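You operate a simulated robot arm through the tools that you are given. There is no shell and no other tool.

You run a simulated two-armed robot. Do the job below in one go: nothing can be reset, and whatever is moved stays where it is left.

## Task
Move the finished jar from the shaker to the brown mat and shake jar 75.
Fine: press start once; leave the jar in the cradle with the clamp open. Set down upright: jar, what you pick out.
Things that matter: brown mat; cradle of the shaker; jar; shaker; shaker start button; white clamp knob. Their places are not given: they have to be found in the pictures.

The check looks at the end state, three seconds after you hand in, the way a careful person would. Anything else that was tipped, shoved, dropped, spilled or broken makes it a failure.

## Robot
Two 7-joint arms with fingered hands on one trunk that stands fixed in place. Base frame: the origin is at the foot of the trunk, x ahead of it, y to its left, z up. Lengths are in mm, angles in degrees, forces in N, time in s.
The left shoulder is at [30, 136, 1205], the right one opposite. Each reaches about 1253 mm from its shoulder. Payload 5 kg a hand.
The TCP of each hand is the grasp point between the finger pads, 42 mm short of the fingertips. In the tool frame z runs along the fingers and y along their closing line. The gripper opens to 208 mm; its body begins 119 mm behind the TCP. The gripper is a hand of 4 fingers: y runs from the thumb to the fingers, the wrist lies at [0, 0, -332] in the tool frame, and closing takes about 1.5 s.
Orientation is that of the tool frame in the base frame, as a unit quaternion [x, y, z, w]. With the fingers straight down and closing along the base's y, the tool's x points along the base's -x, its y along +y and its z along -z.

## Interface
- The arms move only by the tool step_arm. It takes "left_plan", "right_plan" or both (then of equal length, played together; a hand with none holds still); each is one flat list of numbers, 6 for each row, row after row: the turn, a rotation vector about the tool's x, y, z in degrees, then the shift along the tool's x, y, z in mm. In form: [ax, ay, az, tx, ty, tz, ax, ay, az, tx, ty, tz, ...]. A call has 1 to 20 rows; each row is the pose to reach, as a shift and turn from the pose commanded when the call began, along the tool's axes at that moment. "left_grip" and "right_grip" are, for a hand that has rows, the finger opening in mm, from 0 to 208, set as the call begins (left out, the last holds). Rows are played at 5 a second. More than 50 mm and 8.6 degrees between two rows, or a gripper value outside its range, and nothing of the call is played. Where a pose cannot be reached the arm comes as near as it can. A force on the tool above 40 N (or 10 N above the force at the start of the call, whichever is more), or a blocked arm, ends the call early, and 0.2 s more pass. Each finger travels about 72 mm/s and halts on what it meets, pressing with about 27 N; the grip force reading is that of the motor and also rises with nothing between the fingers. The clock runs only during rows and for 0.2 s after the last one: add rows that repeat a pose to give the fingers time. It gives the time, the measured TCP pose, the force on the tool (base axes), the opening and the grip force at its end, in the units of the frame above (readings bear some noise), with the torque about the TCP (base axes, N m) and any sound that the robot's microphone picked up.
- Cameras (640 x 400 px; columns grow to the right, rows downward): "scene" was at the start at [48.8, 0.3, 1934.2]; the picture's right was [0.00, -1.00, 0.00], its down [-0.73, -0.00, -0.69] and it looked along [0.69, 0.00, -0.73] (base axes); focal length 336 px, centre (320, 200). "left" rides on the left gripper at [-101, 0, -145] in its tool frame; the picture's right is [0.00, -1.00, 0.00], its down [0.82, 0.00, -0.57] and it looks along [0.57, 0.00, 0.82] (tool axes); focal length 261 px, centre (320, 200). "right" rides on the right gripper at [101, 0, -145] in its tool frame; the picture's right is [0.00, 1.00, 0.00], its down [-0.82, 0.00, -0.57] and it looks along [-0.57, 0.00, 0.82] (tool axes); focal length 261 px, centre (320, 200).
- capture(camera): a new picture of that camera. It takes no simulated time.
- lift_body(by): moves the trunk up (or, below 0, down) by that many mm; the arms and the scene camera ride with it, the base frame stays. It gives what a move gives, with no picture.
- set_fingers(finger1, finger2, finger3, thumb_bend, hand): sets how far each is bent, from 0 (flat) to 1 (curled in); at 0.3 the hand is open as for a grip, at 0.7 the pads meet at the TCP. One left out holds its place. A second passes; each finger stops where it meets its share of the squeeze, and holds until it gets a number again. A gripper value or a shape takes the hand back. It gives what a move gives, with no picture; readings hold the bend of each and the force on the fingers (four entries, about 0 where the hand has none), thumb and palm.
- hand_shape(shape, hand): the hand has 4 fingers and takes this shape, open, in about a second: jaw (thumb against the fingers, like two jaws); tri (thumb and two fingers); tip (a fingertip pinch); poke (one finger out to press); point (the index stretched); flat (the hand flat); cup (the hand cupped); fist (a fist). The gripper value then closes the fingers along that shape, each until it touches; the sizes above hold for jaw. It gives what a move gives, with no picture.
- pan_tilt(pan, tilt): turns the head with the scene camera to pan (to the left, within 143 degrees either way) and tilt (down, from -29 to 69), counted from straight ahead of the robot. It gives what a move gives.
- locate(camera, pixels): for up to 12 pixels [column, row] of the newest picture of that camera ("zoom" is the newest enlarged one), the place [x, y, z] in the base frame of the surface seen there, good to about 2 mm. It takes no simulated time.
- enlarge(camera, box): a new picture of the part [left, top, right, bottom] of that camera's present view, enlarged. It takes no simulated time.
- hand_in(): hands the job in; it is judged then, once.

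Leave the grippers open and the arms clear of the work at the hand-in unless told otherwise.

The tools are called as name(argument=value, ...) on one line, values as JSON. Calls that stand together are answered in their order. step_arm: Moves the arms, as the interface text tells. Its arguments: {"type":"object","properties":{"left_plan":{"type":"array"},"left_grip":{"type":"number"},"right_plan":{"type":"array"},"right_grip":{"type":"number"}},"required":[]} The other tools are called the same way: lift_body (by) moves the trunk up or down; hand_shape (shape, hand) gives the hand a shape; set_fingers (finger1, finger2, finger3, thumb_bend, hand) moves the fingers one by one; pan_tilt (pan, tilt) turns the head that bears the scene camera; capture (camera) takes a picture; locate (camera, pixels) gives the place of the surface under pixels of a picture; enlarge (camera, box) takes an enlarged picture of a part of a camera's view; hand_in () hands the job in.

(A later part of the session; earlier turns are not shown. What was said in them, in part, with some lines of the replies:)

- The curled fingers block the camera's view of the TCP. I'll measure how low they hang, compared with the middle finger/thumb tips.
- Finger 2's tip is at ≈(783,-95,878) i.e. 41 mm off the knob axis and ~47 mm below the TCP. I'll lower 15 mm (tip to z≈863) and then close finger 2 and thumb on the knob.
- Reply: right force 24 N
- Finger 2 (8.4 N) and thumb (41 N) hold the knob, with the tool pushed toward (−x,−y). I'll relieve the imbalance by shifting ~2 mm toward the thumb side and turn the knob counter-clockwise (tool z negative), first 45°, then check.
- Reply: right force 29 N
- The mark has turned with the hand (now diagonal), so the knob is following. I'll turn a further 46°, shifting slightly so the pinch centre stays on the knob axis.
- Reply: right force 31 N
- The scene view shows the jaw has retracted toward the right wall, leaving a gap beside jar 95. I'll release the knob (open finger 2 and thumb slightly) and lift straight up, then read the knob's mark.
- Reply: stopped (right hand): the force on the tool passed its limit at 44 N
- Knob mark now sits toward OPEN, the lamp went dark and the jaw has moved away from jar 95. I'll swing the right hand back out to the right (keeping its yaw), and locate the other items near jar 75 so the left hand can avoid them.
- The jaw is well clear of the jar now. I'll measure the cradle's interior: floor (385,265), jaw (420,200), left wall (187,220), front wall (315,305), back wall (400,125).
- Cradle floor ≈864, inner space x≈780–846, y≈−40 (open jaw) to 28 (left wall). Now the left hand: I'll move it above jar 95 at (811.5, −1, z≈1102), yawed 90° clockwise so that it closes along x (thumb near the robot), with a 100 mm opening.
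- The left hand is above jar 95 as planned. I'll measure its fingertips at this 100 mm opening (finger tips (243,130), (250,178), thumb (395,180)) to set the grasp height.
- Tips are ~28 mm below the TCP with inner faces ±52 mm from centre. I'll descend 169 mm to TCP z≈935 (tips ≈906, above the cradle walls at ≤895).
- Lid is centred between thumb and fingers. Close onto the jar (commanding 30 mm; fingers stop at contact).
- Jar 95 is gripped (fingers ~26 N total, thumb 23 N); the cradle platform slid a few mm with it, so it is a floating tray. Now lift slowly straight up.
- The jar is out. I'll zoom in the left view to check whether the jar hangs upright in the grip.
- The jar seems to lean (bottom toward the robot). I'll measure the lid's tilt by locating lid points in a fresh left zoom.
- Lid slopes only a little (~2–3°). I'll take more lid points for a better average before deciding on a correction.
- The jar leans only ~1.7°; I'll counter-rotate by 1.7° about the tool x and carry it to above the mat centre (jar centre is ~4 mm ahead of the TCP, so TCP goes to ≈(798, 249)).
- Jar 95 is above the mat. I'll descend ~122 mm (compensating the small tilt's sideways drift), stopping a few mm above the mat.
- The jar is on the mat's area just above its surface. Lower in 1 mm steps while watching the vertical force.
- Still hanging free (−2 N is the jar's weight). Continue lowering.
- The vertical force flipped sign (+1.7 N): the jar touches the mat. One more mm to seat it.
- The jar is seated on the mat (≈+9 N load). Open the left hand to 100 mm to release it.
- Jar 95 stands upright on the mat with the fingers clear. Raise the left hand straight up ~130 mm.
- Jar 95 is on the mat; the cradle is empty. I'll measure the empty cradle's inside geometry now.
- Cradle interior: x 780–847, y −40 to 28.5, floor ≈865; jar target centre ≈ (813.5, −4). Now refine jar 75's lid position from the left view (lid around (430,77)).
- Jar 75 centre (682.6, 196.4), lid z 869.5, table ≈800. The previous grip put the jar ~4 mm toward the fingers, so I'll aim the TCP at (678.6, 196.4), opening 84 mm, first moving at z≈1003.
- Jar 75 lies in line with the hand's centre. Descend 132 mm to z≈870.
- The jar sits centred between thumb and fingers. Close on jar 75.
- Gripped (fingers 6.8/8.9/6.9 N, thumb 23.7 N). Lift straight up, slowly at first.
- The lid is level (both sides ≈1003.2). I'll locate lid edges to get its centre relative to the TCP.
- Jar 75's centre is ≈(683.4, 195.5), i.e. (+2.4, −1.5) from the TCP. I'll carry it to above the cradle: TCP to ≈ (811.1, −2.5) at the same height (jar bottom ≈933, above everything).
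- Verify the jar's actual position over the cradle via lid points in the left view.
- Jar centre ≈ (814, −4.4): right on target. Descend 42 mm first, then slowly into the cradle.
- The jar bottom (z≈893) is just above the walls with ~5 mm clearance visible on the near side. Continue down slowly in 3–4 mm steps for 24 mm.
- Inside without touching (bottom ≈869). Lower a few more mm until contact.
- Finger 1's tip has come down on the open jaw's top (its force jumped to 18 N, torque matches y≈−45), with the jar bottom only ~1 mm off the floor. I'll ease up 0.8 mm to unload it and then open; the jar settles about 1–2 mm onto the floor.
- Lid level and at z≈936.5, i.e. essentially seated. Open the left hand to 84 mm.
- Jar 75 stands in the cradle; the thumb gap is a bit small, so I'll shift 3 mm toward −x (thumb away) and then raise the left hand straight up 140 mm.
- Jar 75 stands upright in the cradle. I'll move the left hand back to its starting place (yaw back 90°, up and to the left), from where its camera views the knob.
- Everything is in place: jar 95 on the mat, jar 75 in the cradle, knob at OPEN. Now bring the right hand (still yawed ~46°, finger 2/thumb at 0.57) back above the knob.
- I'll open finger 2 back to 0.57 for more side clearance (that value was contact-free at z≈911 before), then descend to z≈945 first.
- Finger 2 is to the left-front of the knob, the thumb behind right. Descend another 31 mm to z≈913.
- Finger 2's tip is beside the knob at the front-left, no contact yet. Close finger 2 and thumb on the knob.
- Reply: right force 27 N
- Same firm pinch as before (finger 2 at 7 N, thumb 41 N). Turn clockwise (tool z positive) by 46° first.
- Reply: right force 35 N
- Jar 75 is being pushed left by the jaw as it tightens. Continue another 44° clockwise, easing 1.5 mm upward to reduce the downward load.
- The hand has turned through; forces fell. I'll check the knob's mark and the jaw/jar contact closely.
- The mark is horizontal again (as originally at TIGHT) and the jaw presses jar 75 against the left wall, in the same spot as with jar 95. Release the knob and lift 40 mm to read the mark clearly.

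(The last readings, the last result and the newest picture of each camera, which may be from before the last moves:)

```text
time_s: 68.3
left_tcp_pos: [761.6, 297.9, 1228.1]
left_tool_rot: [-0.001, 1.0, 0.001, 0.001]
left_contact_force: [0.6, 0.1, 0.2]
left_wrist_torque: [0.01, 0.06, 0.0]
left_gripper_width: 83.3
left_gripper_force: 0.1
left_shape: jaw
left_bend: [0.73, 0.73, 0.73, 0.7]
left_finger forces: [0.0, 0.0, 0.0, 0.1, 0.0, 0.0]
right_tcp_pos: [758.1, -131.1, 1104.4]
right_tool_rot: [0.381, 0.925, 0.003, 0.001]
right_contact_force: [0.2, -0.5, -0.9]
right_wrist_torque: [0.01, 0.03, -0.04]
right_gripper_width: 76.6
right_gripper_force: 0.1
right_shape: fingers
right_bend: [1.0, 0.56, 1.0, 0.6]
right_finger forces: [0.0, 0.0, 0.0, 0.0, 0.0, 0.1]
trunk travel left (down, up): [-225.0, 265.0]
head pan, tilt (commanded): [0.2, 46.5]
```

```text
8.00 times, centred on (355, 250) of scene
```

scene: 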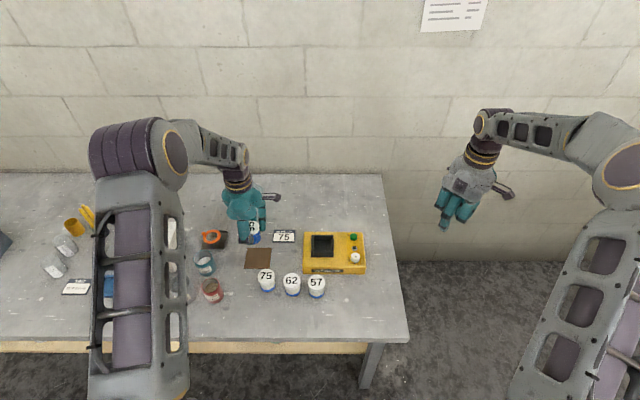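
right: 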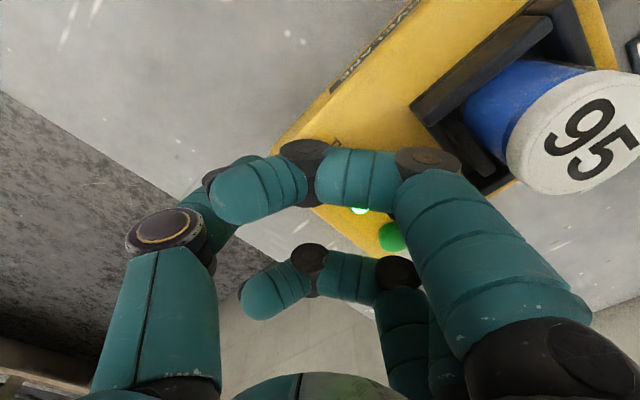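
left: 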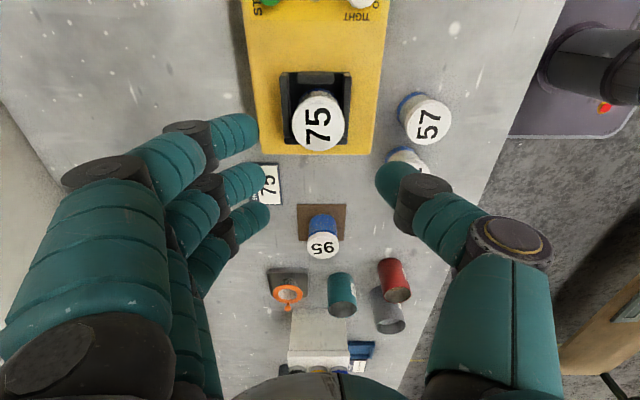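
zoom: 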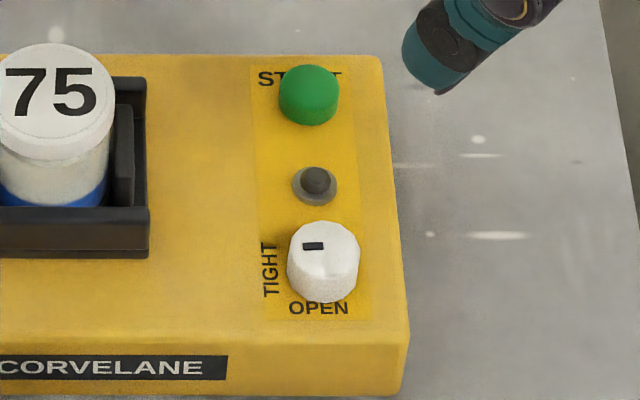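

The mark and the jaw match the original TIGHT state exactly; the lamp is off. Now set the right hand to the poke shape (at this safe height) to press START, and look at its geometry.

hand_shape(hand="right", shape="poke")

capture(camera="right")

enlarge(camera="scene", box=[290, 130, 430, 280])

capture(camera="left")

```text
time_s: 69.2
left_tcp_pos: [761.1, 298.7, 1227.8]
left_tool_rot: [-0.001, 1.0, 0.0, 0.0]
left_contact_force: [-0.4, -0.1, 0.2]
left_wrist_torque: [0.01, 0.03, 0.01]
left_gripper_width: 83.4
left_gripper_force: 0.1
left_shape: jaw
left_bend: [0.73, 0.73, 0.73, 0.7]
left_finger forces: [0.0, 0.1, 0.0, 0.0, 0.0, 0.0]
right_tcp_pos: [758.2, -130.3, 1104.2]
right_tool_rot: [0.381, 0.925, 0.005, 0.0]
right_contact_force: [0.0, 1.0, 0.1]
right_wrist_torque: [0.01, 0.0, 0.0]
right_gripper_width: 0.0
right_gripper_force: 0.0
right_shape: poke
right_bend: [1.0, 1.0, 1.0, 0.45]
right_finger forces: [0.0, 0.1, 0.0, 0.1, 0.0, 0.0]
trunk travel left (down, up): [-225.0, 265.0]
head pan, tilt (commanded): [0.2, 46.5]
```

```text
taken
```

right: 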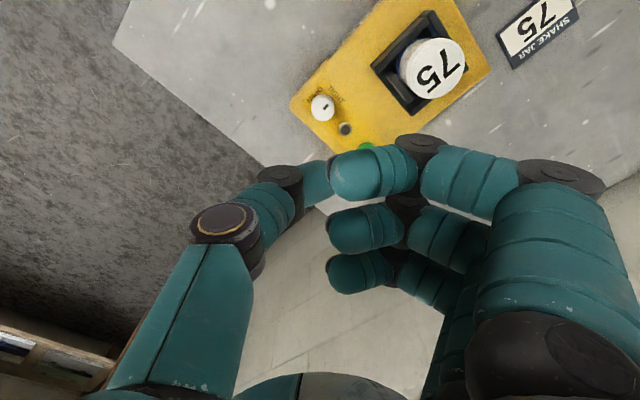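

```text
2.67 times, centred on (360, 205) of scene
```

zoom: 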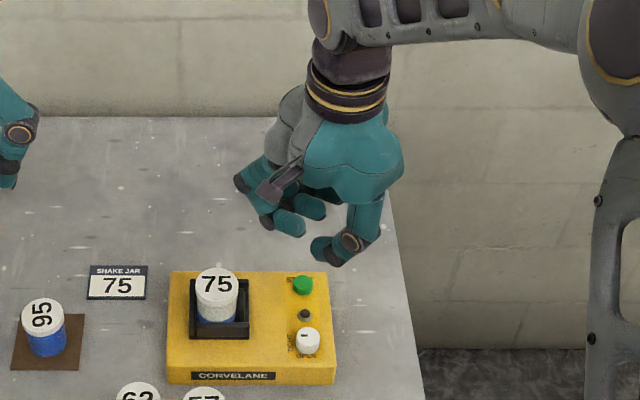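

```text
taken
```

left: 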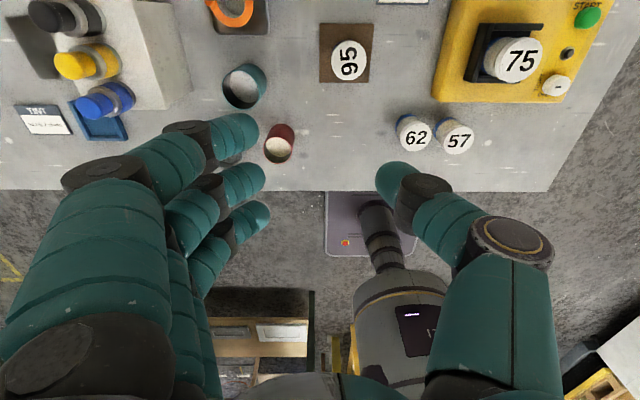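

In poke shape all three fingers curl and the thumb is extended, its tip at about (318,180) in the right picture. I'll locate the thumb tip and the curled fingers.

locate(camera="right", pixels=[[325, 175], [318, 190], [310, 165], [305, 200], [325, 205], [285, 190], [355, 165], [420, 145], [555, 175], [345, 225], [350, 270], [330, 165]])

enlarge(camera="scene", box=[335, 180, 395, 240])

```text
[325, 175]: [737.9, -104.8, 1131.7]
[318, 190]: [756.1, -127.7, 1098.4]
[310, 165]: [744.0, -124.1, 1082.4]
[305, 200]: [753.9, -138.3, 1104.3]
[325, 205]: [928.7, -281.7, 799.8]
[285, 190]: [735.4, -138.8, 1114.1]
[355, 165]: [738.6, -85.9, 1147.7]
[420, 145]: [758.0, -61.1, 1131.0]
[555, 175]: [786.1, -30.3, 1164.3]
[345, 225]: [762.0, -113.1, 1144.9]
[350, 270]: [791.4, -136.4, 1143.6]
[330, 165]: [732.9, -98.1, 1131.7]
```

```text
6.67 times, centred on (365, 210) of scene
```

zoom: 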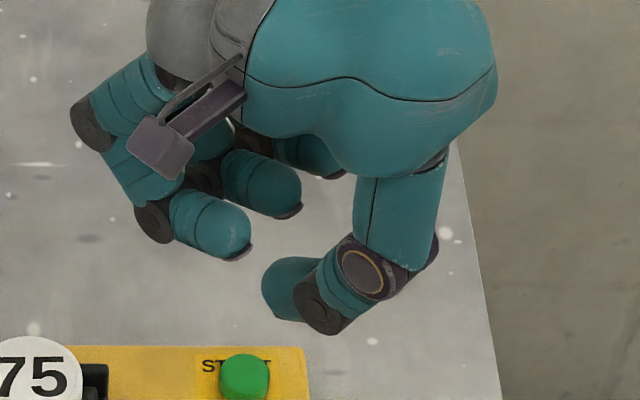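

locate(camera="zoom", pixels=[[270, 290], [280, 310], [290, 315], [300, 265], [266, 275], [285, 262], [320, 325], [240, 250], [290, 210]])

```text
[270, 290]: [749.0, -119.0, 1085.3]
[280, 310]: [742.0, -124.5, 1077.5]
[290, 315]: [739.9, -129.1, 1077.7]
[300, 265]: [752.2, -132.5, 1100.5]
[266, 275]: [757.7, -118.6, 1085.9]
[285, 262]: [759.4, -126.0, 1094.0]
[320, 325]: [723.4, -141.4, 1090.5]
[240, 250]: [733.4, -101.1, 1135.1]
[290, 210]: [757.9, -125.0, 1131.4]
```

The poking thumb's tip is ~30 mm below and slightly ahead of the TCP. I'll move so that the tip is above START (863, −129.5): shift the TCP ≈ (+103, −2) horizontally, then lower to z≈925.

step_arm(right_plan=[0, 0, 0, -25, 24, 0, 0, 0, 0, -50, 48, 0, 0, 0, 0, -74.7, 71.6, 0, 0, 0, 0, -74.7, 71.6, 45, 0, 0, 0, -74.7, 71.6, 90, 0, 0, 0, -74.7, 71.6, 130, 0, 0, 0, -74.7, 71.6, 165, 0, 0, 0, -74.7, 71.6, 179, 0, 0, 0, -74.7, 71.6, 179])

enlarge(camera="scene", box=[320, 200, 390, 270])

enlarge(camera="left", box=[500, 0, 640, 100])

capture(camera="right")

```text
time_s: 71.2
left_tcp_pos: [762.4, 297.7, 1230.3]
left_tool_rot: [-0.001, 1.0, 0.0, 0.0]
left_contact_force: [-0.3, 0.7, -0.7]
left_wrist_torque: [-0.01, 0.03, 0.02]
left_gripper_width: 83.3
left_gripper_force: 0.0
left_shape: jaw
left_bend: [0.73, 0.73, 0.73, 0.7]
left_finger forces: [0.0, 0.0, 0.0, 0.0, 0.0, 0.1]
right_tcp_pos: [863.7, -131.4, 926.0]
right_tool_rot: [0.381, 0.925, 0.004, 0.001]
right_contact_force: [0.0, 0.6, 0.4]
right_wrist_torque: [-0.01, 0.03, -0.02]
right_gripper_width: 0.3
right_gripper_force: 0.0
right_shape: poke
right_bend: [1.0, 1.0, 1.0, 0.45]
right_finger forces: [0.0, 0.0, 0.0, 0.0, 0.1, 0.0]
trunk travel left (down, up): [-225.0, 265.0]
head pan, tilt (commanded): [0.2, 46.5]
```

```text
5.71 times, centred on (355, 235) of scene
```

zoom: 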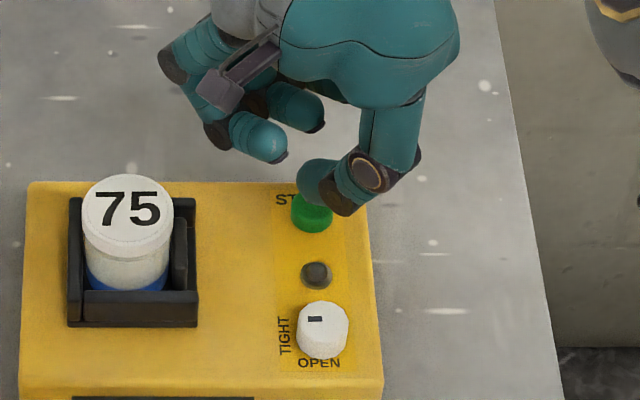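

```text
4.00 times, centred on (570, 50) of left
```

zoom: 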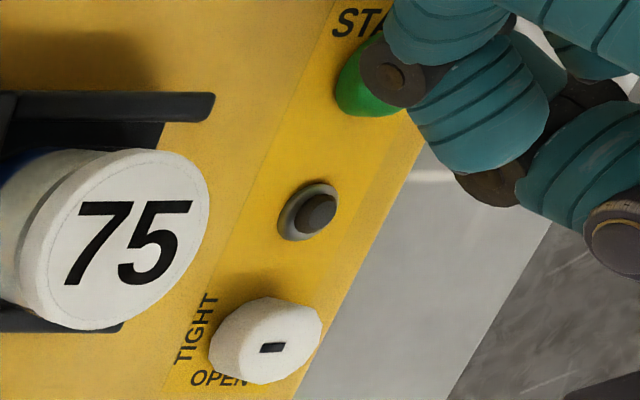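

```text
taken
```

right: 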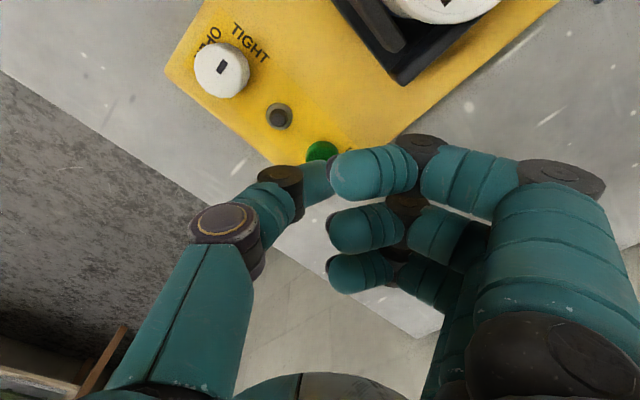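

enlarge(camera="scene", box=[335, 210, 385, 250])

```text
10.00 times, centred on (360, 230) of scene
```

zoom: 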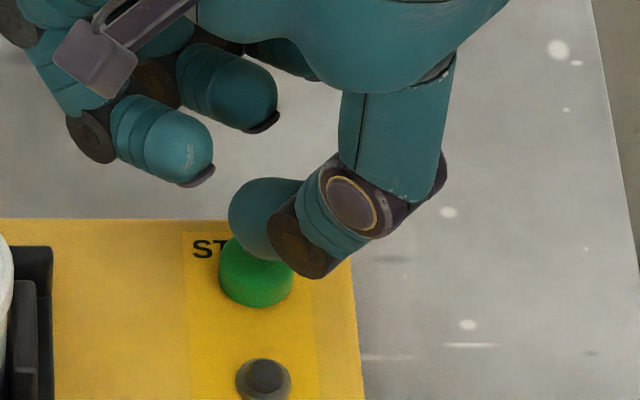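

locate(camera="zoom", pixels=[[245, 240], [255, 252], [270, 258], [232, 215], [240, 195], [260, 185], [290, 180], [300, 275], [255, 275], [225, 265], [288, 275], [260, 215]])

```text
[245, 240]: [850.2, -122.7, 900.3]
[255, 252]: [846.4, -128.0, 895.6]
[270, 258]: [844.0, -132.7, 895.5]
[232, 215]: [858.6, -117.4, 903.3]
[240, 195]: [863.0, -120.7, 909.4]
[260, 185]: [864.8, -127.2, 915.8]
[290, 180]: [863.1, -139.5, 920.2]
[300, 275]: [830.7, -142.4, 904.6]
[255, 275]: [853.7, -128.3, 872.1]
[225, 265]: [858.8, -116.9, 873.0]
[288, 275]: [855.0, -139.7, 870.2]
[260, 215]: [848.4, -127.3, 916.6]
```

The thumb's rounded tip is centred at ≈(852, −126), bottom z≈894 — about 11 mm short of the button's centre in x. Shift (+11, −3.5), then lower 18 mm to just above the button.

step_arm(right_plan=[0, 0, 0, -10.3, 5.3, 0, 0, 0, 0, -10.3, 5.3, 8, 0, 0, 0, -10.3, 5.3, 15, 0, 0, 0, -10.3, 5.3, 15])

enlarge(camera="scene", box=[335, 210, 385, 250])

enlarge(camera="left", box=[540, 0, 640, 70])

```text
time_s: 72.2
left_tcp_pos: [762.4, 297.7, 1228.9]
left_tool_rot: [-0.002, 1.0, 0.0, 0.0]
left_contact_force: [0.0, -0.6, 0.2]
left_wrist_torque: [0.02, 0.01, -0.02]
left_gripper_width: 83.8
left_gripper_force: 0.2
left_shape: jaw
left_bend: [0.73, 0.73, 0.73, 0.7]
left_finger forces: [0.0, 0.0, 0.0, 0.0, 0.0, 0.1]
right_tcp_pos: [874.0, -134.6, 911.3]
right_tool_rot: [0.381, 0.925, 0.004, 0.001]
right_contact_force: [1.4, 0.8, 1.9]
right_wrist_torque: [0.03, -0.01, -0.03]
right_gripper_width: 0.1
right_gripper_force: 0.1
right_shape: poke
right_bend: [1.0, 1.0, 1.0, 0.45]
right_finger forces: [0.0, 0.0, 0.1, 0.0, 2.0, 0.0]
trunk travel left (down, up): [-225.0, 265.0]
head pan, tilt (commanded): [0.2, 46.5]
```

```text
10.00 times, centred on (360, 230) of scene
```

zoom: 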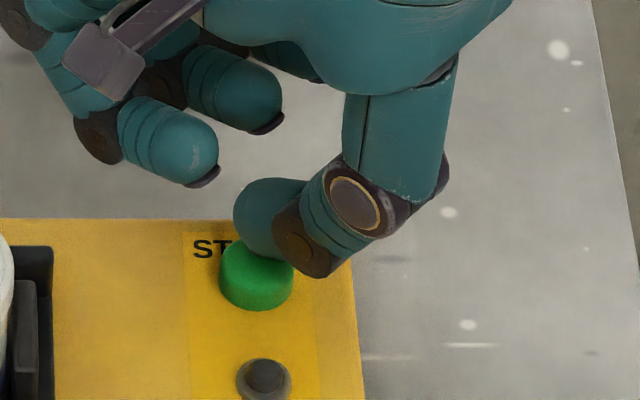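

```text
5.71 times, centred on (590, 35) of left
```

zoom: 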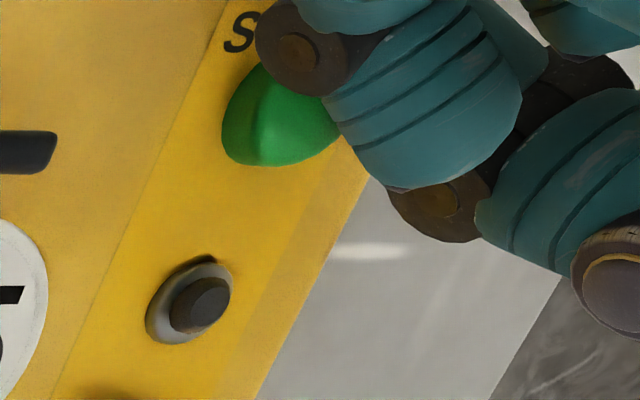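

The thumb already touches the button lightly (2 N). Press straight down up to 5 mm in one continuous motion.

step_arm(right_plan=[0, 0, 0, 0, 0, 1.5, 0, 0, 0, 0, 0, 3, 0, 0, 0, 0, 0, 5])

enlarge(camera="scene", box=[300, 210, 380, 275])

```text
time_s: 73.0
left_tcp_pos: [761.0, 298.5, 1230.3]
left_tool_rot: [-0.001, 1.0, -0.001, 0.0]
left_contact_force: [-0.6, -0.5, -0.3]
left_wrist_torque: [-0.01, 0.02, 0.03]
left_gripper_width: 83.6
left_gripper_force: 0.0
left_shape: jaw
left_bend: [0.73, 0.73, 0.73, 0.7]
left_finger forces: [0.0, 0.0, 0.0, 0.1, 0.1, 0.1]
right_tcp_pos: [873.1, -135.5, 908.0]
right_tool_rot: [0.381, 0.925, 0.004, 0.003]
right_contact_force: [0.9, -0.4, 15.0]
right_wrist_torque: [0.15, 0.05, 0.03]
right_gripper_width: 0.0
right_gripper_force: 0.0
right_shape: poke
right_bend: [1.0, 1.0, 1.0, 0.45]
right_finger forces: [0.0, 0.1, 0.0, 0.0, 15.0, 0.0]
trunk travel left (down, up): [-225.0, 265.0]
head pan, tilt (commanded): [0.2, 46.5]
heard: click
```

```text
6.15 times, centred on (340, 242) of scene
```

zoom: 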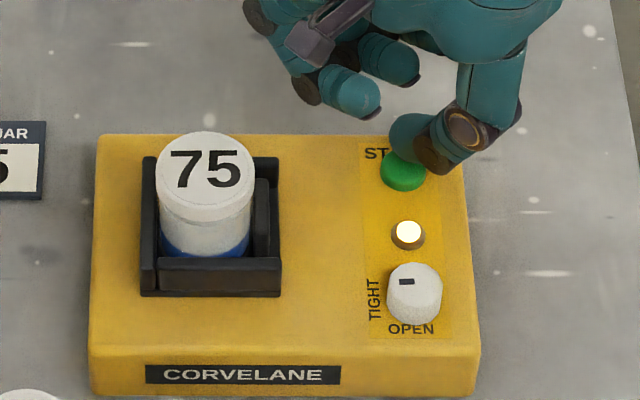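

A click was heard and the lamp now glows amber — the shaker has started. I'll lift the thumb straight off the button and back away upward.

step_arm(right_plan=[0, 0, 0, 0, 0, -25, 0, 0, 0, 0, 0, -70, 0, 0, 0, 0, 0, -115, 0, 0, 0, 0, 0, -160, 0, 0, 0, 0, 0, -195])

enlarge(camera="scene", box=[300, 210, 380, 275])

```text
time_s: 74.2
left_tcp_pos: [760.5, 298.9, 1229.6]
left_tool_rot: [-0.001, 1.0, 0.0, 0.0]
left_contact_force: [0.6, -0.4, -0.8]
left_wrist_torque: [-0.02, -0.07, -0.01]
left_gripper_width: 83.5
left_gripper_force: 0.0
left_shape: jaw
left_bend: [0.73, 0.73, 0.73, 0.7]
left_finger forces: [0.0, 0.0, 0.0, 0.0, 0.0, 0.0]
right_tcp_pos: [870.5, -137.2, 1100.7]
right_tool_rot: [0.381, 0.925, 0.004, -0.001]
right_contact_force: [-0.8, 0.1, -1.2]
right_wrist_torque: [-0.04, -0.06, 0.02]
right_gripper_width: 0.0
right_gripper_force: 0.1
right_shape: poke
right_bend: [1.0, 1.0, 1.0, 0.45]
right_finger forces: [0.0, 0.0, 0.0, 0.0, 0.0, 0.1]
trunk travel left (down, up): [-225.0, 265.0]
head pan, tilt (commanded): [0.2, 46.5]
```

```text
6.15 times, centred on (340, 242) of scene
```

zoom: 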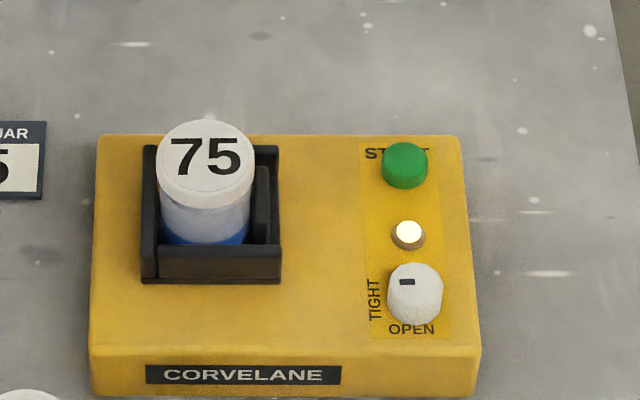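

The cradle with jar 75 is shaking (lamp amber). While it runs, I'll move the right hand back above the knob (staying high) and prepare the two-finger pinch.

step_arm(right_plan=[0, 0, 0, 28, -25, 0, 0, 0, 0, 56, -50, 0, 0, 0, 0, 83.4, -75.1, 0, 0, 0, 0, 83.4, -75.1, 0])

set_fingers(hand="right", finger1=1.0, finger2=0.57, finger3=1.0, thumb_bend=0.6)

enlarge(camera="scene", box=[300, 210, 380, 275])

```text
time_s: 75.2
left_tcp_pos: [761.4, 297.8, 1227.6]
left_tool_rot: [-0.001, 1.0, 0.0, -0.001]
left_contact_force: [0.8, 0.4, 0.5]
left_wrist_torque: [0.0, 0.06, 0.04]
left_gripper_width: 83.5
left_gripper_force: 0.0
left_shape: jaw
left_bend: [0.73, 0.73, 0.73, 0.7]
left_finger forces: [0.1, 0.1, 0.1, 0.1, 0.1, 0.0]
right_tcp_pos: [759.5, -132.1, 1100.7]
right_tool_rot: [0.381, 0.925, 0.004, 0.001]
right_contact_force: [1.4, -0.1, -0.4]
right_wrist_torque: [-0.03, 0.06, -0.04]
right_gripper_width: 0.2
right_gripper_force: 0.2
right_shape: poke
right_bend: [1.0, 1.0, 1.0, 0.45]
right_finger forces: [0.0, 0.0, 0.0, 0.0, 0.0, 0.1]
trunk travel left (down, up): [-225.0, 265.0]
head pan, tilt (commanded): [0.2, 46.5]
```

```text
time_s: 76.2
left_tcp_pos: [760.7, 298.7, 1229.1]
left_tool_rot: [-0.001, 1.0, 0.0, 0.0]
left_contact_force: [0.4, -0.5, 0.5]
left_wrist_torque: [0.01, 0.03, 0.02]
left_gripper_width: 83.3
left_gripper_force: 0.1
left_shape: jaw
left_bend: [0.73, 0.73, 0.73, 0.7]
left_finger forces: [0.1, 0.0, 0.0, 0.0, 0.0, 0.1]
right_tcp_pos: [759.3, -132.9, 1100.7]
right_tool_rot: [0.382, 0.924, 0.004, 0.001]
right_contact_force: [-0.4, 0.7, -0.9]
right_wrist_torque: [0.0, 0.03, 0.0]
right_gripper_width: 77.0
right_gripper_force: 0.2
right_shape: fingers
right_bend: [1.0, 0.56, 1.0, 0.6]
right_finger forces: [0.1, 0.1, 0.0, 0.0, 0.1, 0.0]
trunk travel left (down, up): [-225.0, 265.0]
head pan, tilt (commanded): [0.2, 46.5]
```

```text
6.15 times, centred on (340, 242) of scene
```

zoom: 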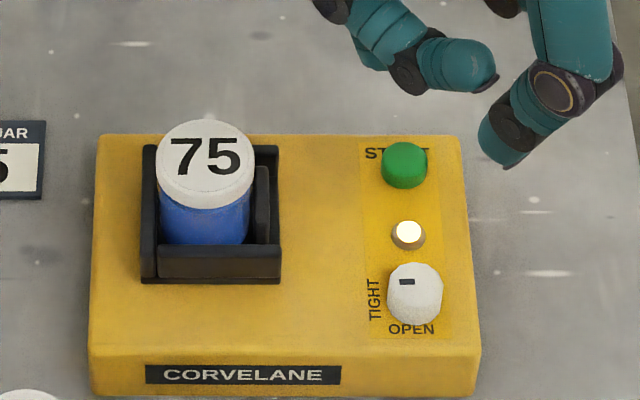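

The jar's contents are mixing to blue and the lamp is still amber. I'll hold still and wait (20 rows ≈ 4 s), then look at the lamp.

step_arm(right_plan=[0, 0, 0, 0, 0, 0, 0, 0, 0, 0, 0, 0, 0, 0, 0, 0, 0, 0, 0, 0, 0, 0, 0, 0, 0, 0, 0, 0, 0, 0, 0, 0, 0, 0, 0, 0, 0, 0, 0, 0, 0, 0, 0, 0, 0, 0, 0, 0, 0, 0, 0, 0, 0, 0, 0, 0, 0, 0, 0, 0, 0, 0, 0, 0, 0, 0, 0, 0, 0, 0, 0, 0, 0, 0, 0, 0, 0, 0, 0, 0, 0, 0, 0, 0, 0, 0, 0, 0, 0, 0, 0, 0, 0, 0, 0, 0, 0, 0, 0, 0, 0, 0, 0, 0, 0, 0, 0, 0, 0, 0, 0, 0, 0, 0, 0, 0, 0, 0, 0, 0])

enlarge(camera="scene", box=[300, 210, 380, 275])

```text
time_s: 80.4
left_tcp_pos: [760.9, 299.0, 1227.9]
left_tool_rot: [-0.001, 1.0, 0.0, 0.0]
left_contact_force: [0.3, 0.3, 1.1]
left_wrist_torque: [0.04, 0.01, 0.0]
left_gripper_width: 83.4
left_gripper_force: 0.0
left_shape: jaw
left_bend: [0.73, 0.73, 0.73, 0.7]
left_finger forces: [0.0, 0.0, 0.0, 0.0, 0.0, 0.0]
right_tcp_pos: [759.4, -131.8, 1100.6]
right_tool_rot: [0.38, 0.925, 0.004, 0.0]
right_contact_force: [0.0, 1.3, 0.6]
right_wrist_torque: [-0.01, 0.0, 0.03]
right_gripper_width: 77.1
right_gripper_force: 0.1
right_shape: fingers
right_bend: [1.0, 0.56, 1.0, 0.6]
right_finger forces: [0.1, 0.0, 0.0, 0.1, 0.0, 0.0]
trunk travel left (down, up): [-225.0, 265.0]
head pan, tilt (commanded): [0.2, 46.5]
```

```text
6.15 times, centred on (340, 242) of scene
```

zoom: 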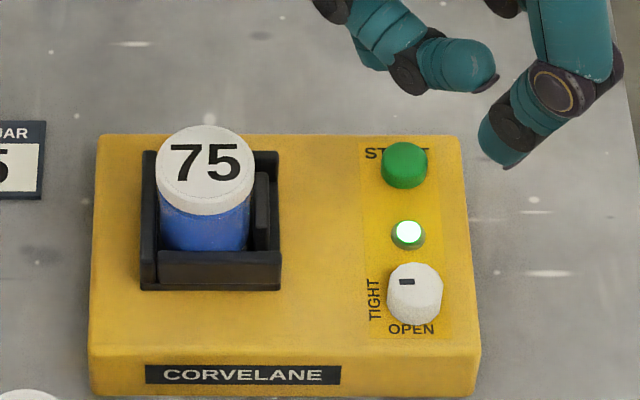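

The lamp is green: shaking finished, jar 75 is fully blue. Now descend to the knob again: first to z≈945, then z≈913.

step_arm(right_plan=[0, 0, 0, 0, 0, 45, 0, 0, 0, 0, 0, 90, 0, 0, 0, 0, 0, 130, 0, 0, 0, 0, 0, 156, 0, 0, 0, 0, 0, 156])

enlarge(camera="left", box=[500, 20, 640, 140])

enlarge(camera="scene", box=[310, 220, 390, 280])

```text
time_s: 81.6
left_tcp_pos: [762.0, 298.5, 1229.7]
left_tool_rot: [0.0, 1.0, 0.0, 0.0]
left_contact_force: [0.2, 0.7, -0.2]
left_wrist_torque: [-0.02, -0.04, 0.01]
left_gripper_width: 83.2
left_gripper_force: 0.1
left_shape: jaw
left_bend: [0.73, 0.73, 0.73, 0.7]
left_finger forces: [0.0, 0.0, 0.1, 0.1, 0.1, 0.1]
right_tcp_pos: [760.8, -131.5, 945.6]
right_tool_rot: [0.381, 0.925, 0.005, 0.001]
right_contact_force: [0.0, -0.3, 0.6]
right_wrist_torque: [0.01, -0.04, 0.0]
right_gripper_width: 77.0
right_gripper_force: 0.0
right_shape: fingers
right_bend: [1.0, 0.56, 1.0, 0.6]
right_finger forces: [0.0, 0.0, 0.0, 0.0, 0.0, 0.0]
trunk travel left (down, up): [-225.0, 265.0]
head pan, tilt (commanded): [0.2, 46.5]
```

```text
3.33 times, centred on (570, 80) of left
```

zoom: 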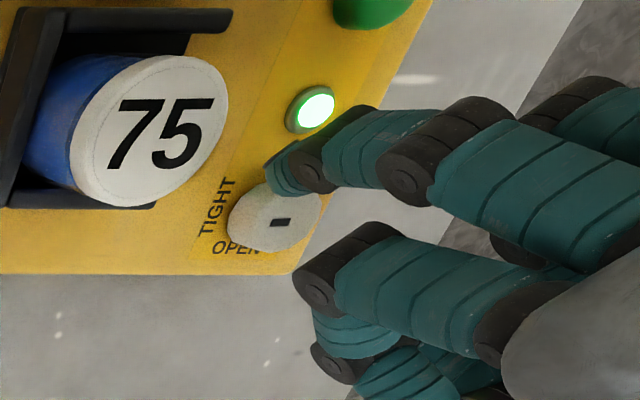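

```text
6.67 times, centred on (350, 250) of scene
```

zoom: 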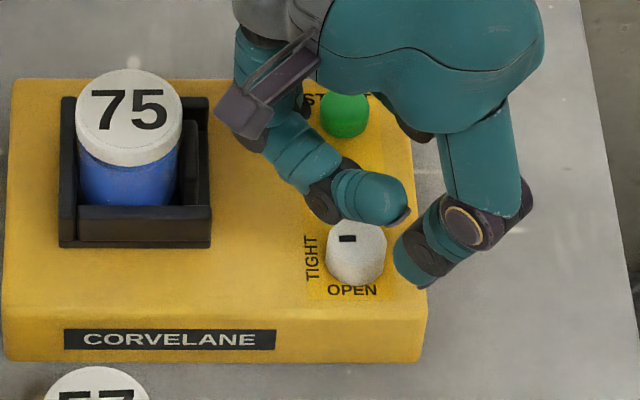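

Finger 2 is behind-left of the knob, thumb in front-right. Descend the last 32 mm, with a ~1.5 mm shift toward +y.

step_arm(right_plan=[0, 0, 0, 1, 1, 12, 0, 0, 0, 1, 1, 24, 0, 0, 0, 1, 1, 32, 0, 0, 0, 1, 1, 32])

set_fingers(hand="right", finger2=0.85, thumb_bend=0.85)

enlarge(camera="left", box=[500, 20, 640, 140])

enlarge(camera="scene", box=[310, 220, 390, 280])

```text
time_s: 82.6
left_tcp_pos: [761.2, 298.6, 1228.4]
left_tool_rot: [0.0, 1.0, 0.0, 0.0]
left_contact_force: [-0.3, 0.5, 0.0]
left_wrist_torque: [-0.01, -0.05, 0.0]
left_gripper_width: 83.3
left_gripper_force: 0.0
left_shape: jaw
left_bend: [0.73, 0.73, 0.73, 0.7]
left_finger forces: [0.0, 0.1, 0.0, 0.0, 0.0, 0.0]
right_tcp_pos: [761.2, -131.0, 911.9]
right_tool_rot: [0.381, 0.925, 0.004, 0.0]
right_contact_force: [-0.5, -0.2, -0.2]
right_wrist_torque: [0.03, -0.02, 0.02]
right_gripper_width: 77.3
right_gripper_force: 0.0
right_shape: fingers
right_bend: [1.0, 0.56, 1.0, 0.6]
right_finger forces: [0.0, 0.1, 0.0, 0.0, 0.0, 0.0]
trunk travel left (down, up): [-225.0, 265.0]
head pan, tilt (commanded): [0.2, 46.5]
```

```text
time_s: 83.6
left_tcp_pos: [760.8, 297.0, 1228.8]
left_tool_rot: [0.0, 1.0, 0.001, 0.001]
left_contact_force: [0.4, -0.5, 0.8]
left_wrist_torque: [-0.04, 0.01, -0.03]
left_gripper_width: 83.4
left_gripper_force: 0.0
left_shape: jaw
left_bend: [0.73, 0.73, 0.73, 0.7]
left_finger forces: [0.0, 0.2, 0.1, 0.1, 0.0, 0.0]
right_tcp_pos: [760.1, -132.5, 912.5]
right_tool_rot: [0.381, 0.925, 0.003, 0.0]
right_contact_force: [-16.3, -16.3, 3.6]
right_wrist_torque: [-0.71, 0.74, -0.04]
right_gripper_width: 67.9
right_gripper_force: 23.7
right_shape: fingers
right_bend: [1.0, 0.62, 1.0, 0.76]
right_finger forces: [0.0, 7.5, 0.0, 0.0, 39.7, 0.0]
trunk travel left (down, up): [-225.0, 265.0]
head pan, tilt (commanded): [0.2, 46.5]
```

```text
3.33 times, centred on (570, 80) of left
```

zoom: 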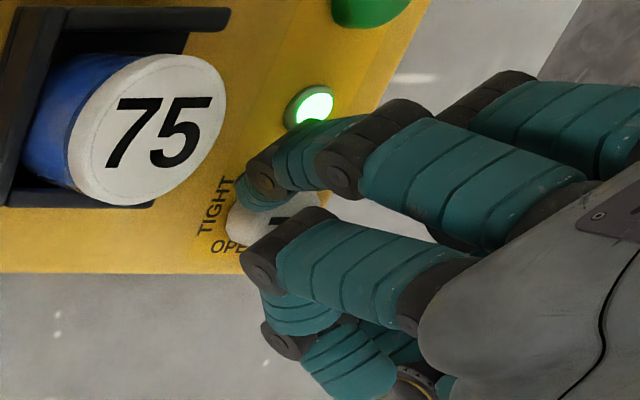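

```text
6.67 times, centred on (350, 250) of scene
```

zoom: 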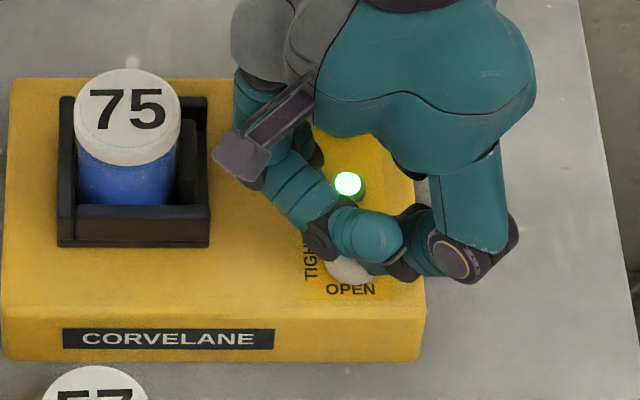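

Same firm pinch. Turn counter-clockwise 45°.

step_arm(right_plan=[0, 0, -7.5, 0, -0.5, 0, 0, 0, -15, 0, -0.9, 0, 0, 0, -22.5, -0.1, -0.9, 0, 0, 0, -30, -0.2, -0.9, 0, 0, 0, -37.5, -0.2, -0.9, 0, 0, 0, -45, -0.2, -0.9, 0])

enlarge(camera="left", box=[535, 65, 585, 97])

enlarge(camera="scene", box=[310, 220, 390, 280])

```text
time_s: 85.0
left_tcp_pos: [762.3, 296.7, 1229.4]
left_tool_rot: [0.0, 1.0, 0.001, 0.0]
left_contact_force: [0.5, 0.2, -0.6]
left_wrist_torque: [0.01, -0.02, 0.0]
left_gripper_width: 83.4
left_gripper_force: 0.0
left_shape: jaw
left_bend: [0.73, 0.73, 0.73, 0.7]
left_finger forces: [0.1, 0.0, 0.1, 0.1, 0.0, 0.0]
right_tcp_pos: [762.8, -132.9, 912.7]
right_tool_rot: [-0.003, 1.0, 0.003, 0.003]
right_contact_force: [-2.2, -25.6, -1.2]
right_wrist_torque: [-1.06, 0.12, -0.05]
right_gripper_width: 67.9
right_gripper_force: 21.2
right_shape: fingers
right_bend: [1.0, 0.64, 1.0, 0.76]
right_finger forces: [0.1, 5.3, 0.1, 0.1, 36.7, 0.0]
trunk travel left (down, up): [-225.0, 265.0]
head pan, tilt (commanded): [0.2, 46.5]
```

```text
12.50 times, centred on (560, 81) of left
```

zoom: 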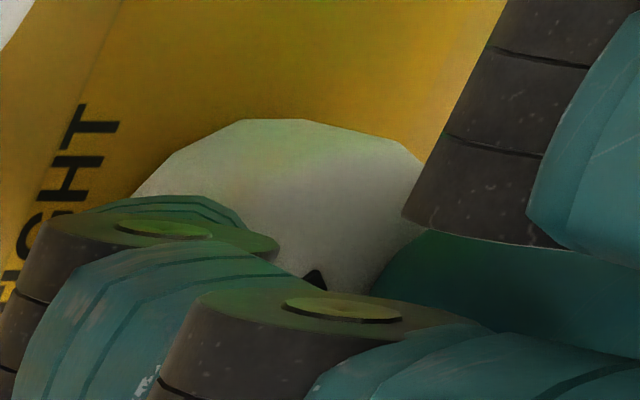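

```text
6.67 times, centred on (350, 250) of scene
```

zoom: 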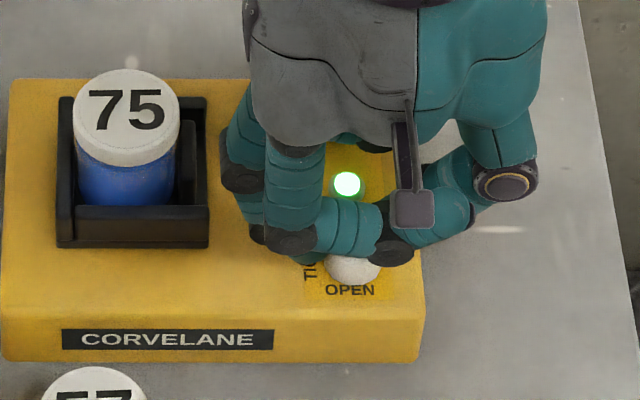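

The knob is turning (jaw starting to part). Continue another 46° counter-clockwise.

step_arm(right_plan=[0, 0, -7.5, -0.5, -0.8, 0, 0, 0, -15, -1, -1, 0, 0, 0, -22.5, -1.6, -1.1, 0, 0, 0, -30, -2.2, -1.2, 0, 0, 0, -38, -2.8, -1.2, 0, 0, 0, -46, -3.4, -1.2, 0])

enlarge(camera="left", box=[500, 20, 640, 140])

enlarge(camera="scene", box=[300, 220, 380, 280])

```text
time_s: 86.4
left_tcp_pos: [761.3, 296.5, 1229.8]
left_tool_rot: [-0.001, 1.0, 0.002, 0.0]
left_contact_force: [-1.3, 0.0, -0.2]
left_wrist_torque: [0.02, -0.04, 0.03]
left_gripper_width: 83.6
left_gripper_force: 0.1
left_shape: jaw
left_bend: [0.73, 0.73, 0.73, 0.7]
left_finger forces: [0.0, 0.0, 0.1, 0.1, 0.0, 0.0]
right_tcp_pos: [765.9, -133.6, 913.3]
right_tool_rot: [-0.393, 0.92, 0.002, 0.004]
right_contact_force: [5.6, -27.5, 8.0]
right_wrist_torque: [-1.18, -0.36, -0.2]
right_gripper_width: 67.9
right_gripper_force: 22.4
right_shape: fingers
right_bend: [1.0, 0.64, 1.0, 0.76]
right_finger forces: [0.1, 7.5, 0.0, 0.0, 37.7, 0.0]
trunk travel left (down, up): [-225.0, 265.0]
head pan, tilt (commanded): [0.2, 46.5]
```

```text
3.33 times, centred on (570, 80) of left
```

zoom: 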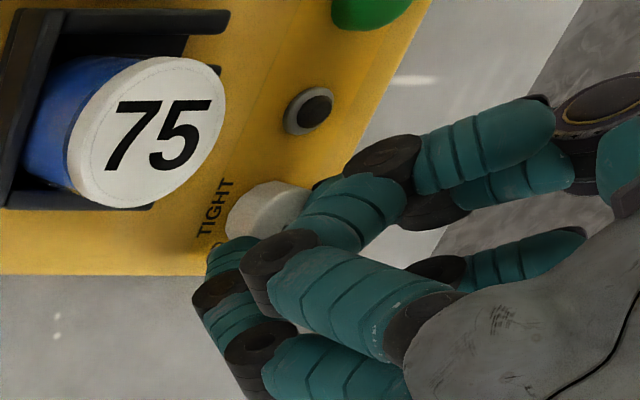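

```text
6.67 times, centred on (340, 250) of scene
```

zoom: 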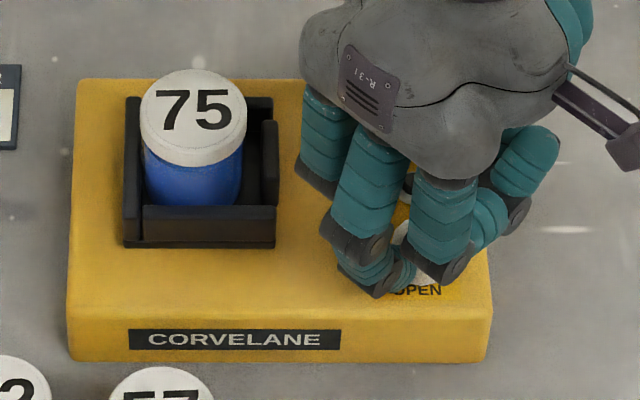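

The jaw has opened away from jar 75 and the lamp went off. Release: thumb first, then finger 2, then lift.

set_fingers(hand="right", thumb_bend=0.62)

set_fingers(hand="right", finger2=0.58)

enlarge(camera="scene", box=[310, 220, 390, 280])

```text
time_s: 86.9
left_tcp_pos: [763.9, 296.8, 1227.1]
left_tool_rot: [0.0, 1.0, 0.001, -0.001]
left_contact_force: [1.3, 0.2, -1.6]
left_wrist_torque: [0.18, 0.22, -0.04]
left_gripper_width: 83.4
left_gripper_force: 0.2
left_shape: jaw
left_bend: [0.73, 0.73, 0.73, 0.7]
left_finger forces: [0.0, 0.0, 0.0, 0.1, 0.1, 0.1]
right_tcp_pos: [769.3, -124.1, 915.5]
right_tool_rot: [-0.394, 0.919, 0.005, 0.007]
right_contact_force: [-3.6, 5.2, 14.1]
right_wrist_torque: [0.3, 0.47, 0.01]
right_gripper_width: 75.8
right_gripper_force: 7.9
right_shape: fingers
right_bend: [1.0, 0.67, 1.0, 0.62]
right_finger forces: [0.0, 15.0, 0.2, 0.1, 0.1, 0.1]
trunk travel left (down, up): [-225.0, 265.0]
head pan, tilt (commanded): [0.2, 46.5]
stopped (right hand): the force on the tool passed its limit at 43 N (the readings are from after the stop); the commanded pose is now the measured one
```

```text
time_s: 87.9
left_tcp_pos: [762.5, 299.0, 1229.3]
left_tool_rot: [-0.001, 1.0, 0.001, -0.001]
left_contact_force: [0.8, -0.8, 0.2]
left_wrist_torque: [0.03, 0.04, -0.02]
left_gripper_width: 83.6
left_gripper_force: 0.1
left_shape: jaw
left_bend: [0.73, 0.73, 0.73, 0.7]
left_finger forces: [0.0, 0.0, 0.0, 0.0, 0.0, 0.0]
right_tcp_pos: [768.2, -124.8, 916.0]
right_tool_rot: [-0.395, 0.919, 0.004, 0.007]
right_contact_force: [0.3, 0.8, 0.2]
right_wrist_torque: [-0.02, 0.02, 0.03]
right_gripper_width: 75.6
right_gripper_force: 0.1
right_shape: fingers
right_bend: [1.0, 0.57, 1.0, 0.62]
right_finger forces: [0.0, 0.1, 0.1, 0.0, 0.0, 0.0]
trunk travel left (down, up): [-225.0, 265.0]
head pan, tilt (commanded): [0.2, 46.5]
```

```text
6.67 times, centred on (350, 250) of scene
```

zoom: 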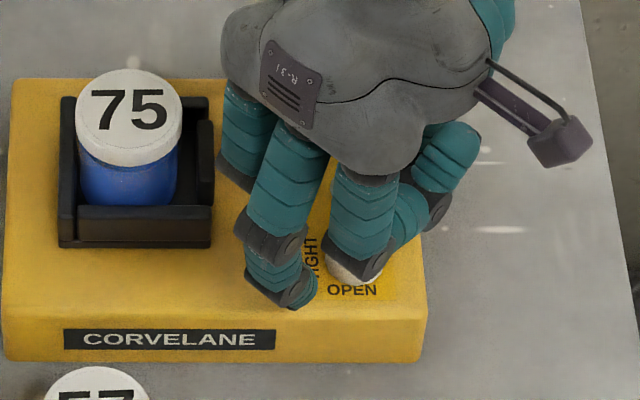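

Released; no contact force remains. Lift the right hand straight up 190 mm.

step_arm(right_plan=[0, 0, 0, 0, 0, -15, 0, 0, 0, 0, 0, -50, 0, 0, 0, 0, 0, -95, 0, 0, 0, 0, 0, -140, 0, 0, 0, 0, 0, -190, 0, 0, 0, 0, 0, -190])

enlarge(camera="left", box=[420, 0, 640, 140])

enlarge(camera="scene", box=[300, 210, 380, 280])

```text
time_s: 89.3
left_tcp_pos: [762.8, 300.1, 1228.3]
left_tool_rot: [0.0, 1.0, 0.0, -0.001]
left_contact_force: [0.6, -0.3, -1.3]
left_wrist_torque: [0.01, 0.1, -0.03]
left_gripper_width: 83.3
left_gripper_force: 0.0
left_shape: jaw
left_bend: [0.73, 0.73, 0.73, 0.7]
left_finger forces: [0.0, 0.0, 0.0, 0.1, 0.1, 0.1]
right_tcp_pos: [766.7, -128.7, 1105.1]
right_tool_rot: [-0.395, 0.919, 0.005, 0.007]
right_contact_force: [0.4, -0.4, -0.6]
right_wrist_torque: [0.04, 0.07, 0.0]
right_gripper_width: 75.7
right_gripper_force: 0.2
right_shape: fingers
right_bend: [1.0, 0.57, 1.0, 0.62]
right_finger forces: [0.1, 0.1, 0.0, 0.0, 0.1, 0.0]
trunk travel left (down, up): [-225.0, 265.0]
head pan, tilt (commanded): [0.2, 46.5]
```

```text
2.86 times, centred on (530, 70) of left
```

zoom: 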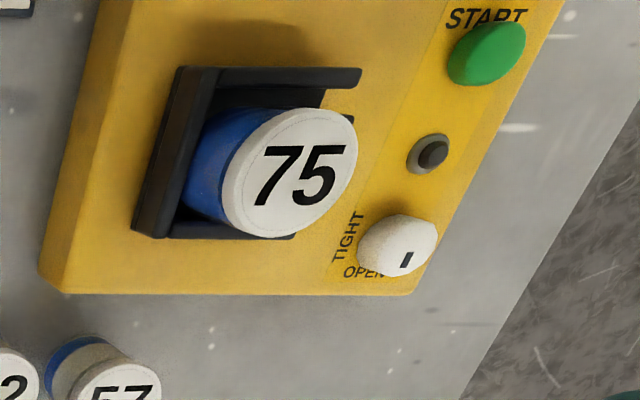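

```text
5.71 times, centred on (340, 245) of scene
```

zoom: 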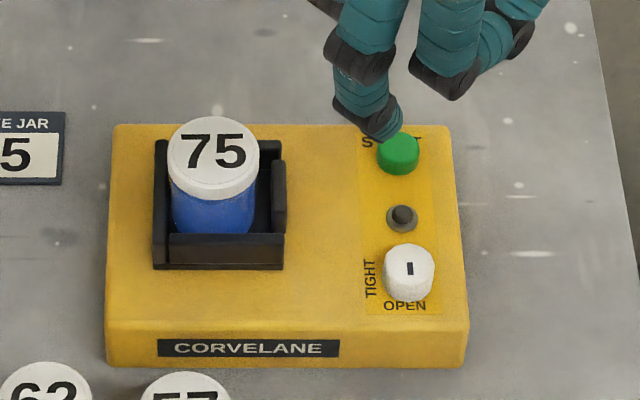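

Knob at OPEN, jaw open, jar 75 upright in the cradle. Now retreat the right hand out to the right (y≈−427) and then open both hands.

step_arm(right_plan=[0, 0, 0, 31, -29, 0, 0, 0, 0, 62, -58, 0, 0, 0, 0, 93, -88, 0, 0, 0, 0, 124, -117, 0, 0, 0, 0, 155, -147, 0, 0, 0, 0, 186, -176, 0, 0, 0, 0, 216, -205, 0, 0, 0, 0, 216, -205, 0])

step_arm(right_plan=[0, 0, 8, 0, 0, 0, 0, 0, 16, 0, 0, 0, 0, 0, 24, 0, 0, 0, 0, 0, 32, 0, 0, 0, 0, 0, 40, 0, 0, 0, 0, 0, 46, 0, 0, 0, 0, 0, 46, 0, 0, 0, 0, 0, 46, 0, 0, 0], left_plan=[0, 0, 0, 0, 0, 0, 0, 0, 0, 0, 0, 0, 0, 0, 0, 0, 0, 0, 0, 0, 0, 0, 0, 0, 0, 0, 0, 0, 0, 0, 0, 0, 0, 0, 0, 0, 0, 0, 0, 0, 0, 0, 0, 0, 0, 0, 0, 0], left_grip=208)

hand_shape(hand="right", shape="jaw")

capture(camera="scene")

enlarge(camera="scene", box=[220, 205, 390, 310])

capture(camera="left")

```text
time_s: 91.1
left_tcp_pos: [761.7, 299.7, 1229.0]
left_tool_rot: [-0.002, 1.0, 0.0, 0.0]
left_contact_force: [0.0, 0.5, 0.2]
left_wrist_torque: [-0.08, -0.02, -0.02]
left_gripper_width: 83.5
left_gripper_force: 0.0
left_shape: jaw
left_bend: [0.73, 0.73, 0.73, 0.7]
left_finger forces: [0.0, 0.1, 0.0, 0.0, 0.1, 0.0]
right_tcp_pos: [765.3, -424.6, 1102.0]
right_tool_rot: [-0.394, 0.919, 0.004, 0.007]
right_contact_force: [0.2, 0.7, 0.3]
right_wrist_torque: [-0.08, -0.01, 0.04]
right_gripper_width: 75.4
right_gripper_force: 0.1
right_shape: fingers
right_bend: [1.0, 0.57, 1.0, 0.62]
right_finger forces: [0.0, 0.1, 0.0, 0.0, 0.0, 0.0]
trunk travel left (down, up): [-225.0, 265.0]
head pan, tilt (commanded): [0.2, 46.5]
```

```text
time_s: 92.9
left_tcp_pos: [760.2, 299.0, 1229.0]
left_tool_rot: [-0.001, 1.0, -0.001, 0.0]
left_contact_force: [0.3, 0.0, 1.0]
left_wrist_torque: [-0.04, -0.02, 0.0]
left_gripper_width: 207.8
left_gripper_force: 0.0
left_shape: jaw
left_bend: [0.3, 0.3, 0.3, 0.3]
left_finger forces: [0.0, 0.1, 0.1, 0.0, 0.0, 0.0]
right_tcp_pos: [765.7, -425.2, 1102.6]
right_tool_rot: [-0.004, 1.0, 0.006, 0.004]
right_contact_force: [-0.7, -0.3, -0.4]
right_wrist_torque: [-0.01, 0.01, 0.01]
right_gripper_width: 75.8
right_gripper_force: 0.1
right_shape: fingers
right_bend: [1.0, 0.57, 1.0, 0.62]
right_finger forces: [0.0, 0.0, 0.1, 0.0, 0.0, 0.0]
trunk travel left (down, up): [-225.0, 265.0]
head pan, tilt (commanded): [0.2, 46.5]
```

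```text
time_s: 93.8
left_tcp_pos: [762.0, 298.0, 1230.1]
left_tool_rot: [-0.001, 1.0, 0.0, 0.0]
left_contact_force: [0.0, -0.1, 0.5]
left_wrist_torque: [0.04, 0.0, -0.04]
left_gripper_width: 207.9
left_gripper_force: 0.1
left_shape: jaw
left_bend: [0.3, 0.3, 0.3, 0.3]
left_finger forces: [0.0, 0.0, 0.0, 0.1, 0.1, 0.1]
right_tcp_pos: [764.9, -425.5, 1101.9]
right_tool_rot: [-0.004, 1.0, 0.007, 0.005]
right_contact_force: [0.1, 0.3, -0.5]
right_wrist_torque: [0.01, 0.0, -0.01]
right_gripper_width: 207.9
right_gripper_force: 0.1
right_shape: jaw
right_bend: [0.3, 0.3, 0.3, 0.3]
right_finger forces: [0.0, 0.0, 0.1, 0.0, 0.0, 0.0]
trunk travel left (down, up): [-225.0, 265.0]
head pan, tilt (commanded): [0.2, 46.5]
```

```text
taken
```

scene: 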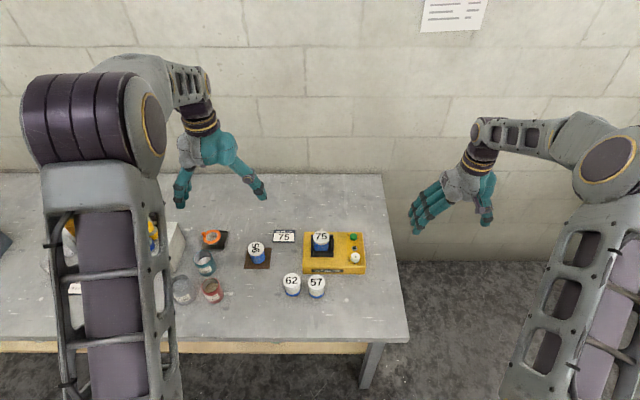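

```text
3.76 times, centred on (305, 258) of scene
```

zoom: 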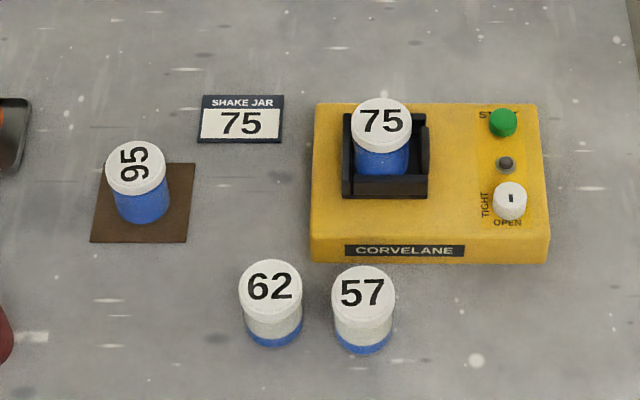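

```text
taken
```

left: 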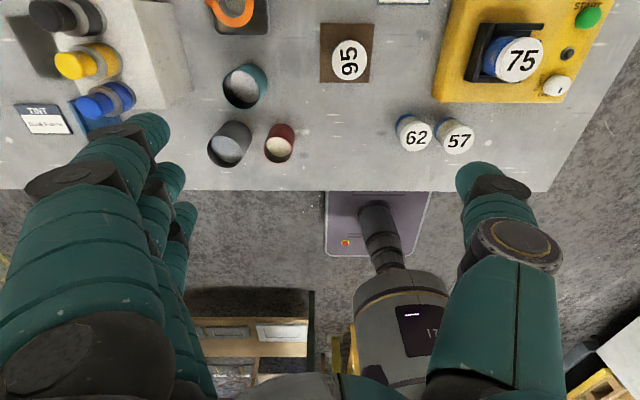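

All looks right. A last numerical check of both lids (level and position) and the shaker corners before handing in.

locate(camera="zoom", pixels=[[136, 145], [136, 180], [112, 162], [161, 162], [381, 100], [381, 138], [355, 118], [408, 118], [313, 232], [550, 234], [510, 198], [425, 150]])

```text
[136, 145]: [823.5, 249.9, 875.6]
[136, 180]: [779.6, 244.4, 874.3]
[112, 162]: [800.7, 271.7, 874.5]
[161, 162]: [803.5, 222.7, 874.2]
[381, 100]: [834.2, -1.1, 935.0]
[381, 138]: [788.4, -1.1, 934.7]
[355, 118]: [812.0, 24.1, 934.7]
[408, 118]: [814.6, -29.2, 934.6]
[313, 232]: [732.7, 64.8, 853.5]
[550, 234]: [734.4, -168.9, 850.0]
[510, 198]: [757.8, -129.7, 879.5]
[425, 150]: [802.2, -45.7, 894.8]
```

Both lids are level: jar 95 is at about (802, 248) with its lid at z≈874.5 on the mat, and jar 75 is at about (812, −2) with its lid at z≈934.8 in the cradle. The jaw is open, the shaker has not moved, and both hands are open and clear, so I am handing in.

hand_in()

```text
The job is handed in.
```

Jar 95 is standing upright on the brown mat. Jar 75 has been shaken and is still in the shaker cradle with the clamp open. The job is handed in; I haven't seen the result of the check.

- **Jar 95:** I opened the clamp, lifted it out of the cradle and set it down at about the centre of the mat. The lid measured level.
- **Jar 75:** I placed it in the cradle and turned the knob to TIGHT. I pressed start once, and there was one click. The lamp went amber and then green, and the contents turned fully blue. I then turned the knob back to OPEN. The lid measured level and the clamp jaw is clear of the jar.
- **Everything else:** The shaker and jars 62 and 57 appear where they were in the last pictures, and I saw no sign that anything was tipped or spilled. Both hands are open and clear of the work.

Both times I let go of the knob after turning it to OPEN, the right hand sprang a little and briefly passed the 40 N force limit (44 N and 43 N). The knob stayed at OPEN and the shaker did not move.
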